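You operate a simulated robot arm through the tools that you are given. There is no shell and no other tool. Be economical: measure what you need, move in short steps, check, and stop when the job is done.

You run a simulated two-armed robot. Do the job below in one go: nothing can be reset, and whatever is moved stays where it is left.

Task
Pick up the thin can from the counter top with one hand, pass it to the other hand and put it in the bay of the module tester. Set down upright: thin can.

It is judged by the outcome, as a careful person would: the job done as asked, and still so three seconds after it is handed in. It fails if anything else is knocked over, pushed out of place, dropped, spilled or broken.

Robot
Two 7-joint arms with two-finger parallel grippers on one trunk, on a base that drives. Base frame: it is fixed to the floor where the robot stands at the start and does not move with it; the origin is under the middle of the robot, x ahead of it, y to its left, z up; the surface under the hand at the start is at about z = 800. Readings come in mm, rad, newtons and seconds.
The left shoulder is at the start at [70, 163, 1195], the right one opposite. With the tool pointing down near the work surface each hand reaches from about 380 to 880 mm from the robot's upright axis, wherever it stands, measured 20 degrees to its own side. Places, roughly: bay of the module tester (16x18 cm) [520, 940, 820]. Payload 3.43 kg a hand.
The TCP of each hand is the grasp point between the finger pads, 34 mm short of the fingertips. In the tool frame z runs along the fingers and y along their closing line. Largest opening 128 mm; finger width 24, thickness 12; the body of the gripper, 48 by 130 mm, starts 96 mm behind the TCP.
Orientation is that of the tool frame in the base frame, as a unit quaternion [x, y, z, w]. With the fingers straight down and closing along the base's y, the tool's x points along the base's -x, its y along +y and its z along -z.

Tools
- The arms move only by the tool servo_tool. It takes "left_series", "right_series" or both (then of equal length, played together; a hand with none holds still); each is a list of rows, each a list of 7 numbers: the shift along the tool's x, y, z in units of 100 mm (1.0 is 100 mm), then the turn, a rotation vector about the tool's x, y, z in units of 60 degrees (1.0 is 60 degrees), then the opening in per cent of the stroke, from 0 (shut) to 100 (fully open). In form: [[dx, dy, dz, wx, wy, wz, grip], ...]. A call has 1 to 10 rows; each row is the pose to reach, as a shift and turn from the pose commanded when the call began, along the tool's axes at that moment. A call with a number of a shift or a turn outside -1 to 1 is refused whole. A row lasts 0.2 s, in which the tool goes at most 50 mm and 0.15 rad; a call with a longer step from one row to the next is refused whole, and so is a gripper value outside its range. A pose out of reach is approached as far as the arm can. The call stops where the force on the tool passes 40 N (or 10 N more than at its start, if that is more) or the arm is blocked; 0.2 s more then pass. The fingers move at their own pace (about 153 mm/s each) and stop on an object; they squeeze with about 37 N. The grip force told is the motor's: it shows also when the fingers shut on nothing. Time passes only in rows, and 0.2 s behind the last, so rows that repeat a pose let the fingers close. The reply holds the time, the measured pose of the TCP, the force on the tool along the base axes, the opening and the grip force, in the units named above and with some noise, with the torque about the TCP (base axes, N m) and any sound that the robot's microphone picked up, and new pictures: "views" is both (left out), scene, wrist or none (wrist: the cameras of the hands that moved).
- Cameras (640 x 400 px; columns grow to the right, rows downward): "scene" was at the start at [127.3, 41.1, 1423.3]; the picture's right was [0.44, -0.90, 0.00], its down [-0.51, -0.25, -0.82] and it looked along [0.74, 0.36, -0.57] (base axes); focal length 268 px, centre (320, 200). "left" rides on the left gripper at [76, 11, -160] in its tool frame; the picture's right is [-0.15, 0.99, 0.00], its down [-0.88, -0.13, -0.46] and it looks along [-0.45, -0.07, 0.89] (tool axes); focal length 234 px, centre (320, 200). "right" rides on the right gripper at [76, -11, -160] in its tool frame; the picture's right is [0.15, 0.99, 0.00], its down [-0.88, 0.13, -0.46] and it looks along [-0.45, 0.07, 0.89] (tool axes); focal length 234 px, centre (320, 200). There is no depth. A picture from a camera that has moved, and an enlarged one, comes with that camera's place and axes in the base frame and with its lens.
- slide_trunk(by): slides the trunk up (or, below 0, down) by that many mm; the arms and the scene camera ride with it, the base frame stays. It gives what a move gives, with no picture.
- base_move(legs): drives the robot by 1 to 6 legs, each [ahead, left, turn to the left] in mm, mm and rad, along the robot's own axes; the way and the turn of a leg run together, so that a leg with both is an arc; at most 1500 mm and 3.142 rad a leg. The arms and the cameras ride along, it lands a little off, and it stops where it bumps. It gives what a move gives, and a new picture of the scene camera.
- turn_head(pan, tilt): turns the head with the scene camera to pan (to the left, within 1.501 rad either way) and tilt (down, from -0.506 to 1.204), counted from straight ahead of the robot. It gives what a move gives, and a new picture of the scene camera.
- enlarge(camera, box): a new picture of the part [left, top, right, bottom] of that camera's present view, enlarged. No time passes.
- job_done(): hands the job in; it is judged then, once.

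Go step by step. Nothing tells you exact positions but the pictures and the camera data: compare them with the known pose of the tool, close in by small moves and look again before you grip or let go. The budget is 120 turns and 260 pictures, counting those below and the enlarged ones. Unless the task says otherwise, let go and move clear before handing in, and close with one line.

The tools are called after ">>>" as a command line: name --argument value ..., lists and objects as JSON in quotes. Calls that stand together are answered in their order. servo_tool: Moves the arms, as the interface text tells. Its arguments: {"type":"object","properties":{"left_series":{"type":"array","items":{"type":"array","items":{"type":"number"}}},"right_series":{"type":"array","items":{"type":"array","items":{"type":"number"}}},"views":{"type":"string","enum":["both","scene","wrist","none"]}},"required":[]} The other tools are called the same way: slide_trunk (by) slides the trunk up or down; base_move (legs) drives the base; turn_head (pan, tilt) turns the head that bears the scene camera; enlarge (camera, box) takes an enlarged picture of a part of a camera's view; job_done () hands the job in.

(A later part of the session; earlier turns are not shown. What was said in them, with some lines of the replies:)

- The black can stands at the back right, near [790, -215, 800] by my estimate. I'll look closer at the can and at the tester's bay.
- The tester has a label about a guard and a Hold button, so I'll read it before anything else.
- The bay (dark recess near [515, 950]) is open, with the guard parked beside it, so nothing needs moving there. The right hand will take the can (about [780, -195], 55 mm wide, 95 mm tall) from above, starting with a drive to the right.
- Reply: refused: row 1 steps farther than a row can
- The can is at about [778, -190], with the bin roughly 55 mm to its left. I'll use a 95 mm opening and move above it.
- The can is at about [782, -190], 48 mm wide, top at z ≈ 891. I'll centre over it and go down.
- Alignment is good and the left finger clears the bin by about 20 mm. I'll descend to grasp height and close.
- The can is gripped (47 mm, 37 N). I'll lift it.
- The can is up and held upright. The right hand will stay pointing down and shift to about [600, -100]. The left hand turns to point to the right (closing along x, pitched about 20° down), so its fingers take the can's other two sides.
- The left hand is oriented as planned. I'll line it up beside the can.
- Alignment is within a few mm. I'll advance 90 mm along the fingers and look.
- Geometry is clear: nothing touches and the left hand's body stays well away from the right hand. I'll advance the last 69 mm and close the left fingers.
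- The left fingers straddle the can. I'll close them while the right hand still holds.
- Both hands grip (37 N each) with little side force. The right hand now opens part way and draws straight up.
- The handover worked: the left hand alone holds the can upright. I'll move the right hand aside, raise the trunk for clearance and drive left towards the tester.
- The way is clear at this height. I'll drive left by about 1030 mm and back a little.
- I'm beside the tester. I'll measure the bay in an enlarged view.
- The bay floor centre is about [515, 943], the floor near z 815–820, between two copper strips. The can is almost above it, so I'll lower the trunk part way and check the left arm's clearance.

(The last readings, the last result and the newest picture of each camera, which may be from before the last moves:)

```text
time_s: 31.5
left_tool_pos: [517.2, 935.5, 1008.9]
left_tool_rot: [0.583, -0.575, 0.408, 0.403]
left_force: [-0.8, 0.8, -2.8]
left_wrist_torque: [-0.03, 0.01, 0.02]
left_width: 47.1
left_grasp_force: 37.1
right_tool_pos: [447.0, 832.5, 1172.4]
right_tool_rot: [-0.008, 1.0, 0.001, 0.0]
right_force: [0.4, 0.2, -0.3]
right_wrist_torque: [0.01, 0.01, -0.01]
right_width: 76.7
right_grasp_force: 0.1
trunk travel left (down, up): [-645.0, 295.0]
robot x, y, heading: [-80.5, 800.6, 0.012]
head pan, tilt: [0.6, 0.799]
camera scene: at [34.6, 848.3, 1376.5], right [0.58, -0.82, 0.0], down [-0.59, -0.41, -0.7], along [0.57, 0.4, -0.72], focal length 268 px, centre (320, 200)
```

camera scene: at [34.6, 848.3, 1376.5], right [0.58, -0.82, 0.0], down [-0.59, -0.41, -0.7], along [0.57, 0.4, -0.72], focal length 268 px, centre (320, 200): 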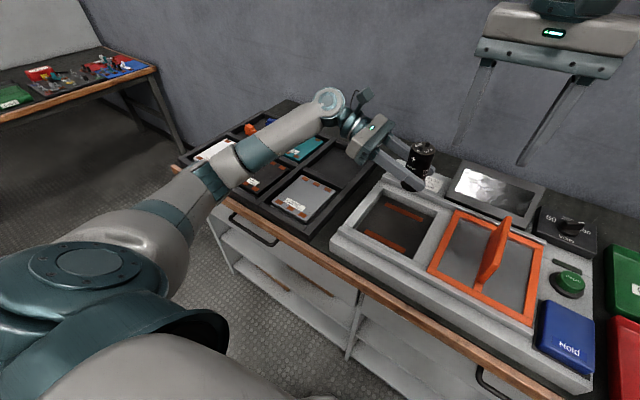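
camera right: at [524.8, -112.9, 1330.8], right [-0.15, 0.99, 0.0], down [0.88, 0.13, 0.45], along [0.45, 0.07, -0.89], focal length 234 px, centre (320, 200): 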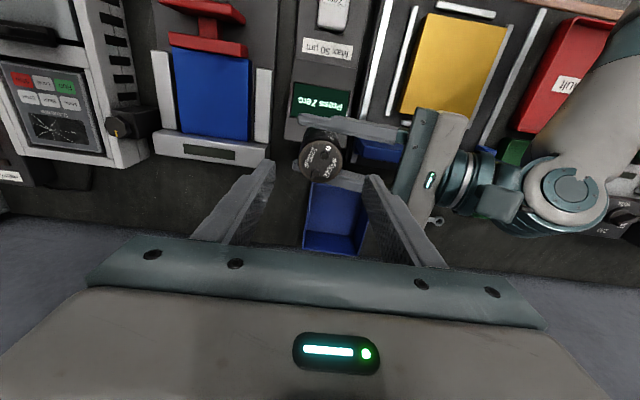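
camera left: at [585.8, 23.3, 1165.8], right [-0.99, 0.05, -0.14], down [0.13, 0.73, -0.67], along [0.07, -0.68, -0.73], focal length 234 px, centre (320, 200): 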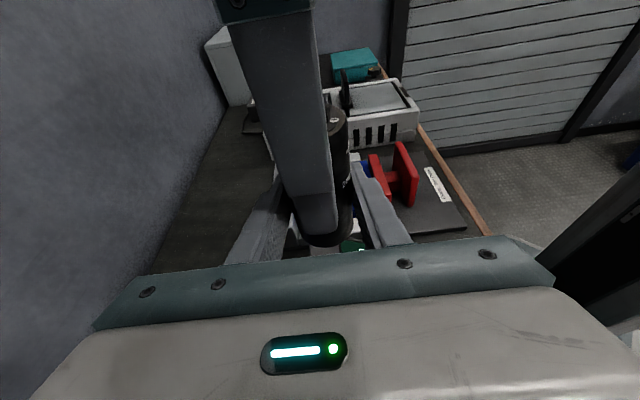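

The elbow and forearm stay well above the counter. I'll lower the trunk a little more and nudge the can to the bay centre.

>>> slide_trunk --by -80

>>> servo_tool --left_series '[[-0.1, 0.0, -0.04, 0, 0, 0, 20], [-0.21, 0.0, 0.0, 0, 0, 0, 20], [-0.21, 0.0, 0.0, 0, 0, 0, 20]]'

>>> enlarge --camera "scene" --box '[310, 110, 550, 260]'

```text
time_s: 32.7
left_tool_pos: [515.2, 935.5, 930.2]
left_tool_rot: [0.584, -0.575, 0.409, 0.402]
left_force: [-0.8, 0.2, -3.1]
left_wrist_torque: [0.02, 0.04, 0.01]
left_width: 47.1
left_grasp_force: 37.0
right_tool_pos: [446.3, 832.2, 1091.8]
right_tool_rot: [-0.008, 1.0, 0.001, 0.0]
right_force: [-0.5, -0.2, 0.5]
right_wrist_torque: [0.0, 0.0, 0.01]
right_width: 76.8
right_grasp_force: 0.0
trunk travel left (down, up): [-565.0, 375.0]
robot x, y, heading: [-79.4, 797.3, 0.013]
head pan, tilt: [0.6, 0.799]
```

```text
time_s: 33.5
left_tool_pos: [515.9, 944.5, 909.9]
left_tool_rot: [0.584, -0.575, 0.408, 0.402]
left_force: [-0.1, -0.4, -3.1]
left_wrist_torque: [0.01, 0.03, 0.03]
left_width: 46.8
left_grasp_force: 37.2
right_tool_pos: [446.8, 833.8, 1092.5]
right_tool_rot: [-0.008, 1.0, 0.0, 0.0]
right_force: [-0.6, 0.2, -0.6]
right_wrist_torque: [-0.01, 0.02, 0.01]
right_width: 77.1
right_grasp_force: 0.1
trunk travel left (down, up): [-565.0, 375.0]
robot x, y, heading: [-77.0, 802.5, 0.014]
head pan, tilt: [0.6, 0.799]
camera scene: at [34.4, 848.4, 1296.5], right [0.58, -0.82, 0.0], down [-0.59, -0.41, -0.7], along [0.57, 0.4, -0.72], focal length 268 px, centre (320, 200)
camera left: at [502.4, 1067.0, 1036.5], right [-0.99, 0.03, -0.14], down [0.12, 0.73, -0.67], along [0.08, -0.68, -0.73], focal length 234 px, centre (320, 200)
```

scene: 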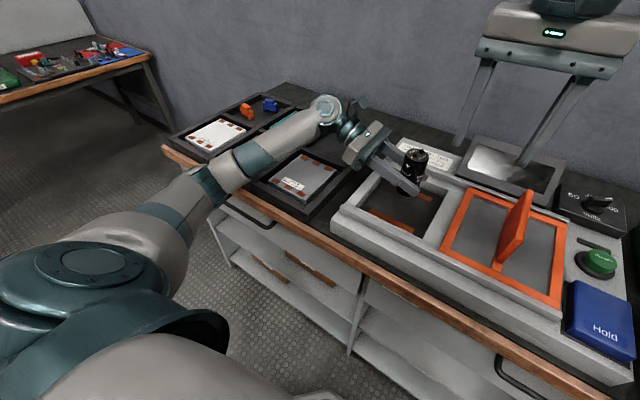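
left: 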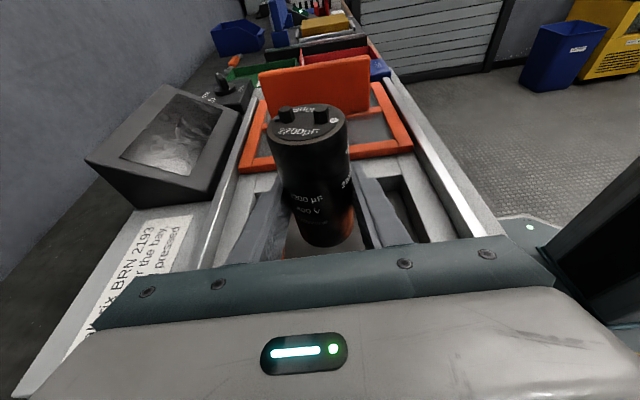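

```text
2.67 times, centred on (430, 185) of scene
camera zoom: at [34.4, 848.4, 1296.5], right [0.58, -0.82, 0.0], down [-0.59, -0.41, -0.7], along [0.57, 0.4, -0.72], focal length 713 px, centre (27, 240)
```

zoom: 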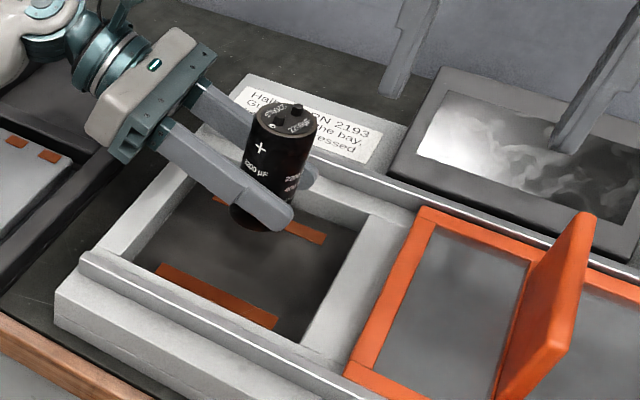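

The can hangs over the bay centre, roughly 50 mm above the floor. I'll lower it 40 mm.

>>> servo_tool --left_series '[[-0.19, 0.0, 0.07, 0, 0, 0, 20], [-0.38, 0.0, 0.137, 0, 0, 0, 20], [-0.38, 0.0, 0.137, 0, 0, 0, 20]]'

>>> enlarge --camera "scene" --box '[310, 110, 550, 260]'

```text
time_s: 34.3
left_tool_pos: [515.3, 942.6, 870.3]
left_tool_rot: [0.584, -0.575, 0.409, 0.402]
left_force: [1.0, -0.1, -3.0]
left_wrist_torque: [0.0, -0.03, 0.04]
left_width: 47.1
left_grasp_force: 36.6
right_tool_pos: [447.7, 833.5, 1091.8]
right_tool_rot: [-0.008, 1.0, 0.0, 0.0]
right_force: [-0.6, -0.2, -0.7]
right_wrist_torque: [0.03, 0.0, -0.01]
right_width: 76.8
right_grasp_force: 0.1
trunk travel left (down, up): [-565.0, 375.0]
robot x, y, heading: [-77.4, 799.7, 0.012]
head pan, tilt: [0.6, 0.799]
camera scene: at [34.3, 848.2, 1296.5], right [0.58, -0.82, 0.0], down [-0.59, -0.41, -0.7], along [0.57, 0.4, -0.72], focal length 268 px, centre (320, 200)
camera left: at [501.7, 1066.1, 996.2], right [-0.99, 0.03, -0.14], down [0.12, 0.73, -0.67], along [0.08, -0.68, -0.73], focal length 234 px, centre (320, 200)
```

scene: 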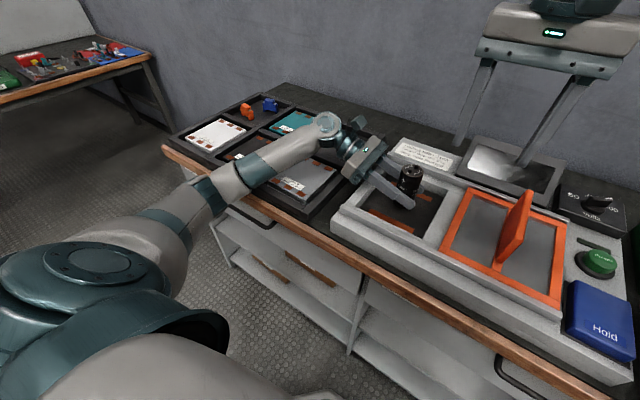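
left: 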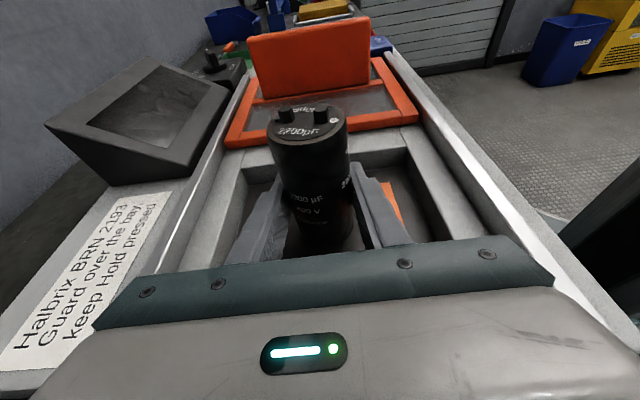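

```text
2.67 times, centred on (430, 185) of scene
camera zoom: at [34.3, 848.2, 1296.5], right [0.58, -0.82, 0.0], down [-0.59, -0.41, -0.7], along [0.57, 0.4, -0.72], focal length 713 px, centre (27, 240)
```

zoom: 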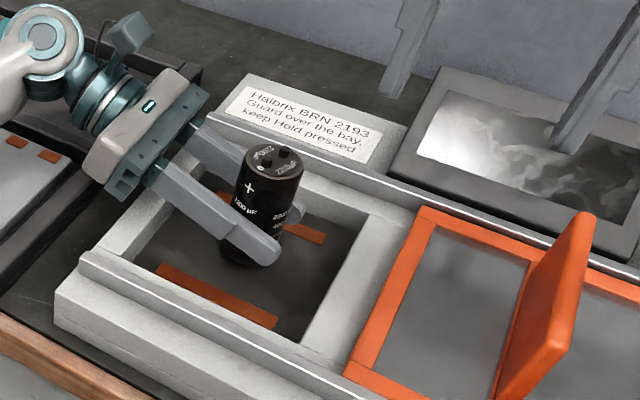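

Still clear. The can bottom is about 13 mm above the expected floor, so I'll lower in small steps and watch the force.

>>> servo_tool --left_series '[[-0.04, 0, 0.015, 0, 0, 0, 20], [-0.075, 0, 0.027, 0, 0, 0, 20], [-0.075, 0, 0.027, 0, 0, 0, 20]]' --views "none"

>>> servo_tool --left_series '[[-0.02, 0, 0.007, 0, 0, 0, 20], [-0.038, 0, 0.014, 0, 0, 0, 20], [-0.038, 0, 0.014, 0, 0, 0, 20]]' --views "wrist"

>>> enlarge --camera "scene" --box '[350, 140, 478, 220]'

```text
time_s: 35.1
left_tool_pos: [516.2, 943.3, 861.9]
left_tool_rot: [0.584, -0.575, 0.409, 0.402]
left_force: [0.6, -0.2, -2.6]
left_wrist_torque: [-0.02, 0.01, -0.01]
left_width: 46.8
left_grasp_force: 37.0
right_tool_pos: [447.3, 834.6, 1091.9]
right_tool_rot: [-0.008, 1.0, 0.001, 0.0]
right_force: [0.4, -0.2, 0.3]
right_wrist_torque: [0.01, 0.02, 0.01]
right_width: 76.9
right_grasp_force: 0.1
trunk travel left (down, up): [-565.0, 375.0]
robot x, y, heading: [-78.2, 795.8, 0.017]
head pan, tilt: [0.6, 0.799]
```

```text
time_s: 35.9
left_tool_pos: [514.9, 942.8, 858.5]
left_tool_rot: [0.583, -0.575, 0.409, 0.402]
left_force: [0.3, -0.5, -2.4]
left_wrist_torque: [0.0, -0.03, 0.02]
left_width: 47.4
left_grasp_force: 37.3
right_tool_pos: [446.4, 832.0, 1093.5]
right_tool_rot: [-0.007, 1.0, 0.0, 0.0]
right_force: [0.1, 0.1, -0.6]
right_wrist_torque: [0.0, 0.02, 0.0]
right_width: 76.9
right_grasp_force: 0.1
trunk travel left (down, up): [-565.0, 375.0]
robot x, y, heading: [-79.4, 800.3, 0.017]
head pan, tilt: [0.6, 0.799]
camera left: at [500.8, 1066.3, 985.8], right [-0.99, 0.03, -0.14], down [0.12, 0.73, -0.67], along [0.08, -0.68, -0.73], focal length 234 px, centre (320, 200)
```

left: 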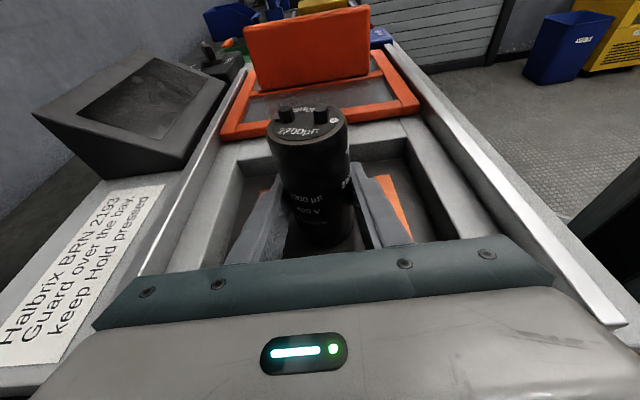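

```text
5.00 times, centred on (414, 180) of scene
camera zoom: at [32.8, 847.1, 1296.9], right [0.58, -0.82, 0.0], down [-0.58, -0.41, -0.7], along [0.57, 0.4, -0.72], focal length 1337 px, centre (-150, 300)
```

zoom: 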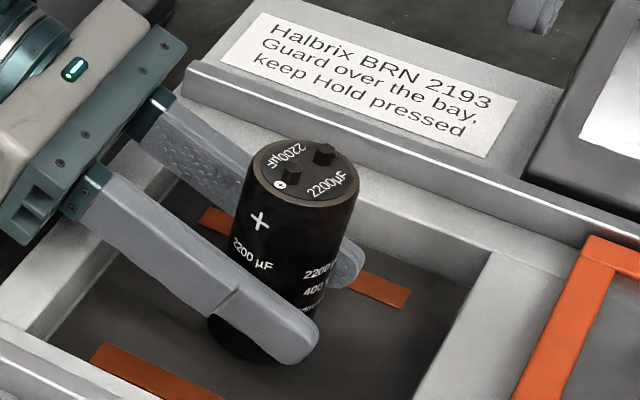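

No contact yet. I'll continue in 3 mm steps.

>>> servo_tool --left_series '[[-0.028, 0, 0.01, 0, 0, 0, 20], [-0.028, 0, 0.01, 0, 0, 0, 20]]' --views "none"

>>> servo_tool --left_series '[[-0.028, 0, 0.01, 0, 0, 0, 20], [-0.028, 0, 0.01, 0, 0, 0, 20]]' --views "none"

```text
time_s: 36.5
left_tool_pos: [513.7, 943.5, 858.9]
left_tool_rot: [0.584, -0.575, 0.411, 0.4]
left_force: [3.2, 2.6, 10.2]
left_wrist_torque: [0.09, -0.05, -0.07]
left_width: 47.0
left_grasp_force: 37.5
right_tool_pos: [443.6, 830.7, 1093.6]
right_tool_rot: [-0.008, 1.0, 0.0, 0.0]
right_force: [-0.1, -0.5, -0.3]
right_wrist_torque: [0.03, 0.04, 0.01]
right_width: 76.8
right_grasp_force: 0.0
trunk travel left (down, up): [-565.0, 375.0]
robot x, y, heading: [-80.8, 799.3, 0.016]
head pan, tilt: [0.6, 0.799]
```

```text
time_s: 37.1
left_tool_pos: [514.3, 942.0, 858.7]
left_tool_rot: [0.583, -0.575, 0.413, 0.399]
left_force: [9.7, 1.5, 32.8]
left_wrist_torque: [-0.01, 0.17, 0.05]
left_width: 46.9
left_grasp_force: 37.1
right_tool_pos: [443.4, 831.5, 1094.6]
right_tool_rot: [-0.009, 1.0, 0.001, 0.002]
right_force: [0.0, -0.5, 0.0]
right_wrist_torque: [0.01, -0.02, -0.01]
right_width: 76.9
right_grasp_force: 0.1
trunk travel left (down, up): [-565.0, 375.0]
robot x, y, heading: [-77.9, 805.9, 0.018]
head pan, tilt: [0.6, 0.799]
```

The can is on the bay floor (contact at TCP z ≈ 858.5, floor ≈ 820, as expected). I'll back off the excess push before letting go.

>>> servo_tool --left_series '[[0.04, 0, -0.014, 0, 0, 0, 20], [0.04, 0, -0.014, 0, 0, 0, 20]]' --views "scene"

>>> enlarge --camera "scene" --box '[350, 140, 478, 220]'

```text
time_s: 37.7
left_tool_pos: [511.8, 942.9, 858.2]
left_tool_rot: [0.583, -0.576, 0.41, 0.401]
left_force: [8.5, 3.4, 22.9]
left_wrist_torque: [-0.27, -0.27, 0.17]
left_width: 46.9
left_grasp_force: 37.1
right_tool_pos: [442.8, 832.8, 1092.9]
right_tool_rot: [-0.009, 1.0, 0.0, 0.002]
right_force: [-0.3, -0.7, -0.1]
right_wrist_torque: [0.01, -0.02, -0.01]
right_width: 77.0
right_grasp_force: 0.0
trunk travel left (down, up): [-565.0, 375.0]
robot x, y, heading: [-82.5, 795.2, 0.02]
head pan, tilt: [0.6, 0.799]
camera scene: at [29.0, 847.5, 1296.8], right [0.58, -0.82, 0.0], down [-0.58, -0.41, -0.7], along [0.57, 0.4, -0.71], focal length 268 px, centre (320, 200)
```

scene: 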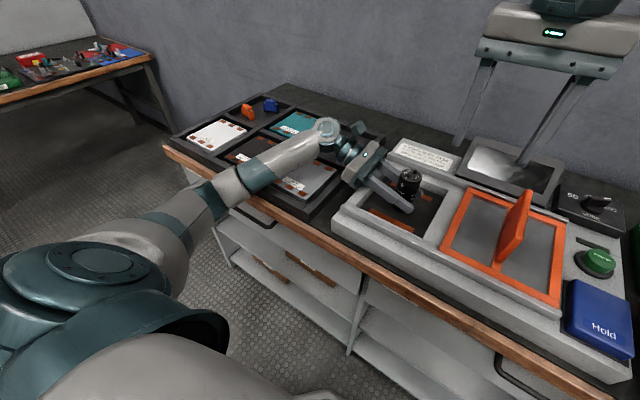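

```text
5.00 times, centred on (414, 180) of scene
camera zoom: at [29.0, 847.5, 1296.8], right [0.58, -0.82, 0.0], down [-0.58, -0.41, -0.7], along [0.57, 0.4, -0.71], focal length 1337 px, centre (-150, 300)
```

zoom: 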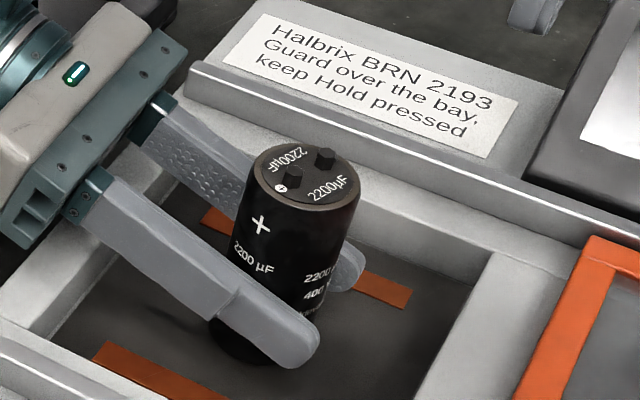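

There is still some downward push, and the base crept back a few mm. I'll ease up a bit more and check that the forearm isn't touching the tray.

>>> servo_tool --left_series '[[0.02, 0, -0.007, 0, 0, 0, 20], [0.02, 0, -0.007, 0, 0, 0, 20]]' --views "none"

>>> enlarge --camera "scene" --box '[150, 90, 406, 250]'

```text
time_s: 38.3
left_tool_pos: [511.9, 942.3, 858.5]
left_tool_rot: [0.584, -0.576, 0.408, 0.401]
left_force: [3.5, 1.4, 7.5]
left_wrist_torque: [-0.08, -0.2, 0.07]
left_width: 46.7
left_grasp_force: 37.3
right_tool_pos: [443.3, 831.4, 1094.4]
right_tool_rot: [-0.008, 1.0, 0.0, 0.002]
right_force: [1.1, 0.6, -0.3]
right_wrist_torque: [0.01, 0.01, -0.02]
right_width: 77.0
right_grasp_force: 0.0
trunk travel left (down, up): [-565.0, 375.0]
robot x, y, heading: [-80.3, 799.4, 0.016]
head pan, tilt: [0.6, 0.799]
```

```text
2.50 times, centred on (278, 170) of scene
camera zoom: at [29.6, 847.3, 1296.8], right [0.58, -0.82, 0.0], down [-0.58, -0.41, -0.7], along [0.57, 0.4, -0.71], focal length 669 px, centre (425, 275)
```

zoom: 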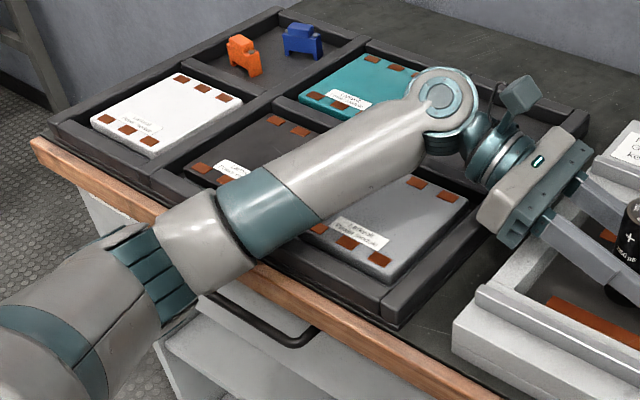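

The push is now small (7 N) and the can stands in the bay. I'll release with a partial opening.

>>> servo_tool --left_series '[[0, 0, 0, 0, 0, 0, 40], [0, 0, 0, 0, 0, 0, 60], [0, 0, 0, 0, 0, 0, 60], [0, 0, 0, 0, 0, 0, 60]]' --views "wrist"

>>> enlarge --camera "scene" --box '[350, 140, 478, 220]'

```text
time_s: 39.3
left_tool_pos: [513.1, 940.8, 859.8]
left_tool_rot: [0.582, -0.576, 0.409, 0.402]
left_force: [0.2, -0.5, -0.3]
left_wrist_torque: [-0.02, 0.0, 0.0]
left_width: 76.9
left_grasp_force: 0.1
right_tool_pos: [443.0, 831.9, 1092.6]
right_tool_rot: [-0.008, 1.0, 0.0, 0.003]
right_force: [0.5, 0.1, 0.7]
right_wrist_torque: [-0.02, 0.0, -0.01]
right_width: 76.9
right_grasp_force: 0.1
trunk travel left (down, up): [-565.0, 375.0]
robot x, y, heading: [-79.0, 798.1, 0.017]
head pan, tilt: [0.6, 0.799]
camera left: at [499.2, 1065.3, 986.5], right [-0.99, 0.04, -0.14], down [0.12, 0.73, -0.67], along [0.08, -0.68, -0.73], focal length 234 px, centre (320, 200)
```

left: 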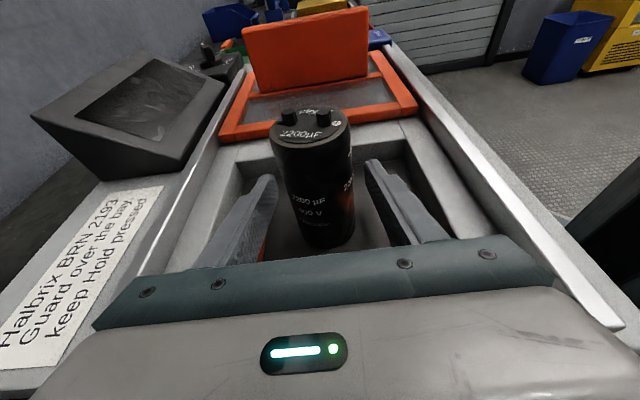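

```text
5.00 times, centred on (414, 180) of scene
camera zoom: at [30.3, 847.0, 1297.0], right [0.58, -0.82, 0.0], down [-0.58, -0.41, -0.7], along [0.57, 0.4, -0.71], focal length 1337 px, centre (-150, 300)
```

zoom: 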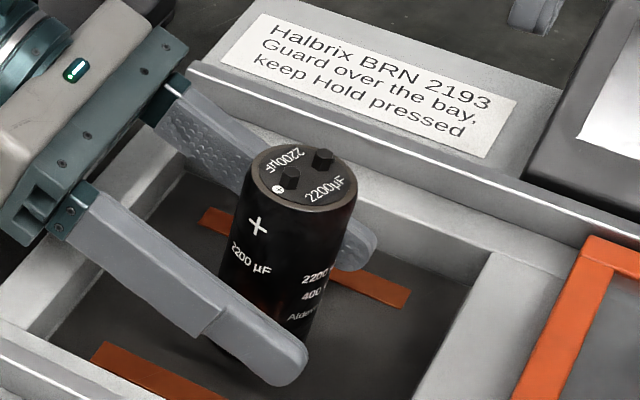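

The can stands free and upright between the open fingers. Raising the trunk lifts the left hand straight up around it, and the forearm with it.

>>> slide_trunk --by 170

>>> turn_head --pan 0.45 --tilt 0.8

>>> enlarge --camera "scene" --box '[200, 120, 456, 280]'

```text
time_s: 41.2
left_tool_pos: [515.7, 942.8, 1027.4]
left_tool_rot: [0.583, -0.575, 0.408, 0.403]
left_force: [0.4, 0.6, 1.3]
left_wrist_torque: [-0.03, 0.0, 0.0]
left_width: 76.7
left_grasp_force: 0.1
right_tool_pos: [447.1, 833.1, 1260.6]
right_tool_rot: [-0.008, 1.0, 0.0, 0.0]
right_force: [0.0, 0.1, 0.4]
right_wrist_torque: [-0.01, 0.03, -0.01]
right_width: 76.9
right_grasp_force: 0.1
trunk travel left (down, up): [-735.0, 205.0]
robot x, y, heading: [-79.9, 798.2, 0.013]
head pan, tilt: [0.6, 0.799]
```

```text
time_s: 41.9
left_tool_pos: [517.0, 942.4, 1027.2]
left_tool_rot: [0.584, -0.575, 0.408, 0.402]
left_force: [0.7, 0.3, -0.3]
left_wrist_torque: [0.01, 0.01, 0.01]
left_width: 76.9
left_grasp_force: 0.1
right_tool_pos: [447.8, 832.4, 1261.8]
right_tool_rot: [-0.008, 1.0, 0.0, 0.0]
right_force: [0.3, -0.4, 0.2]
right_wrist_torque: [-0.01, 0.01, 0.0]
right_width: 77.0
right_grasp_force: 0.0
trunk travel left (down, up): [-735.0, 205.0]
robot x, y, heading: [-80.4, 800.6, 0.02]
head pan, tilt: [0.45, 0.799]
camera scene: at [40.5, 838.0, 1466.5], right [0.45, -0.89, 0.0], down [-0.64, -0.32, -0.7], along [0.62, 0.31, -0.72], focal length 268 px, centre (320, 200)
```

scene: 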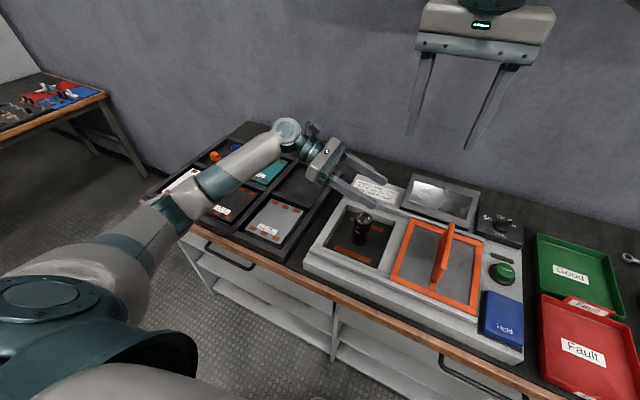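

```text
2.50 times, centred on (328, 200) of scene
camera zoom: at [40.5, 838.0, 1466.5], right [0.45, -0.89, 0.0], down [-0.64, -0.32, -0.7], along [0.62, 0.31, -0.72], focal length 669 px, centre (300, 200)
```

zoom: 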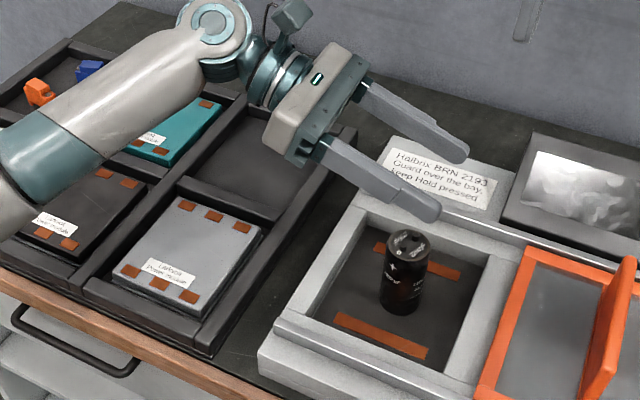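

The thin can stands upright in the middle of the bay, both hands are clear of it, and nothing else looks moved. I'm handing in.

>>> job_done

```text
The job is handed in.
```

The thin can was picked up with the right hand, passed to the left, and set down upright in the module tester's bay; I saw nothing else disturbed.
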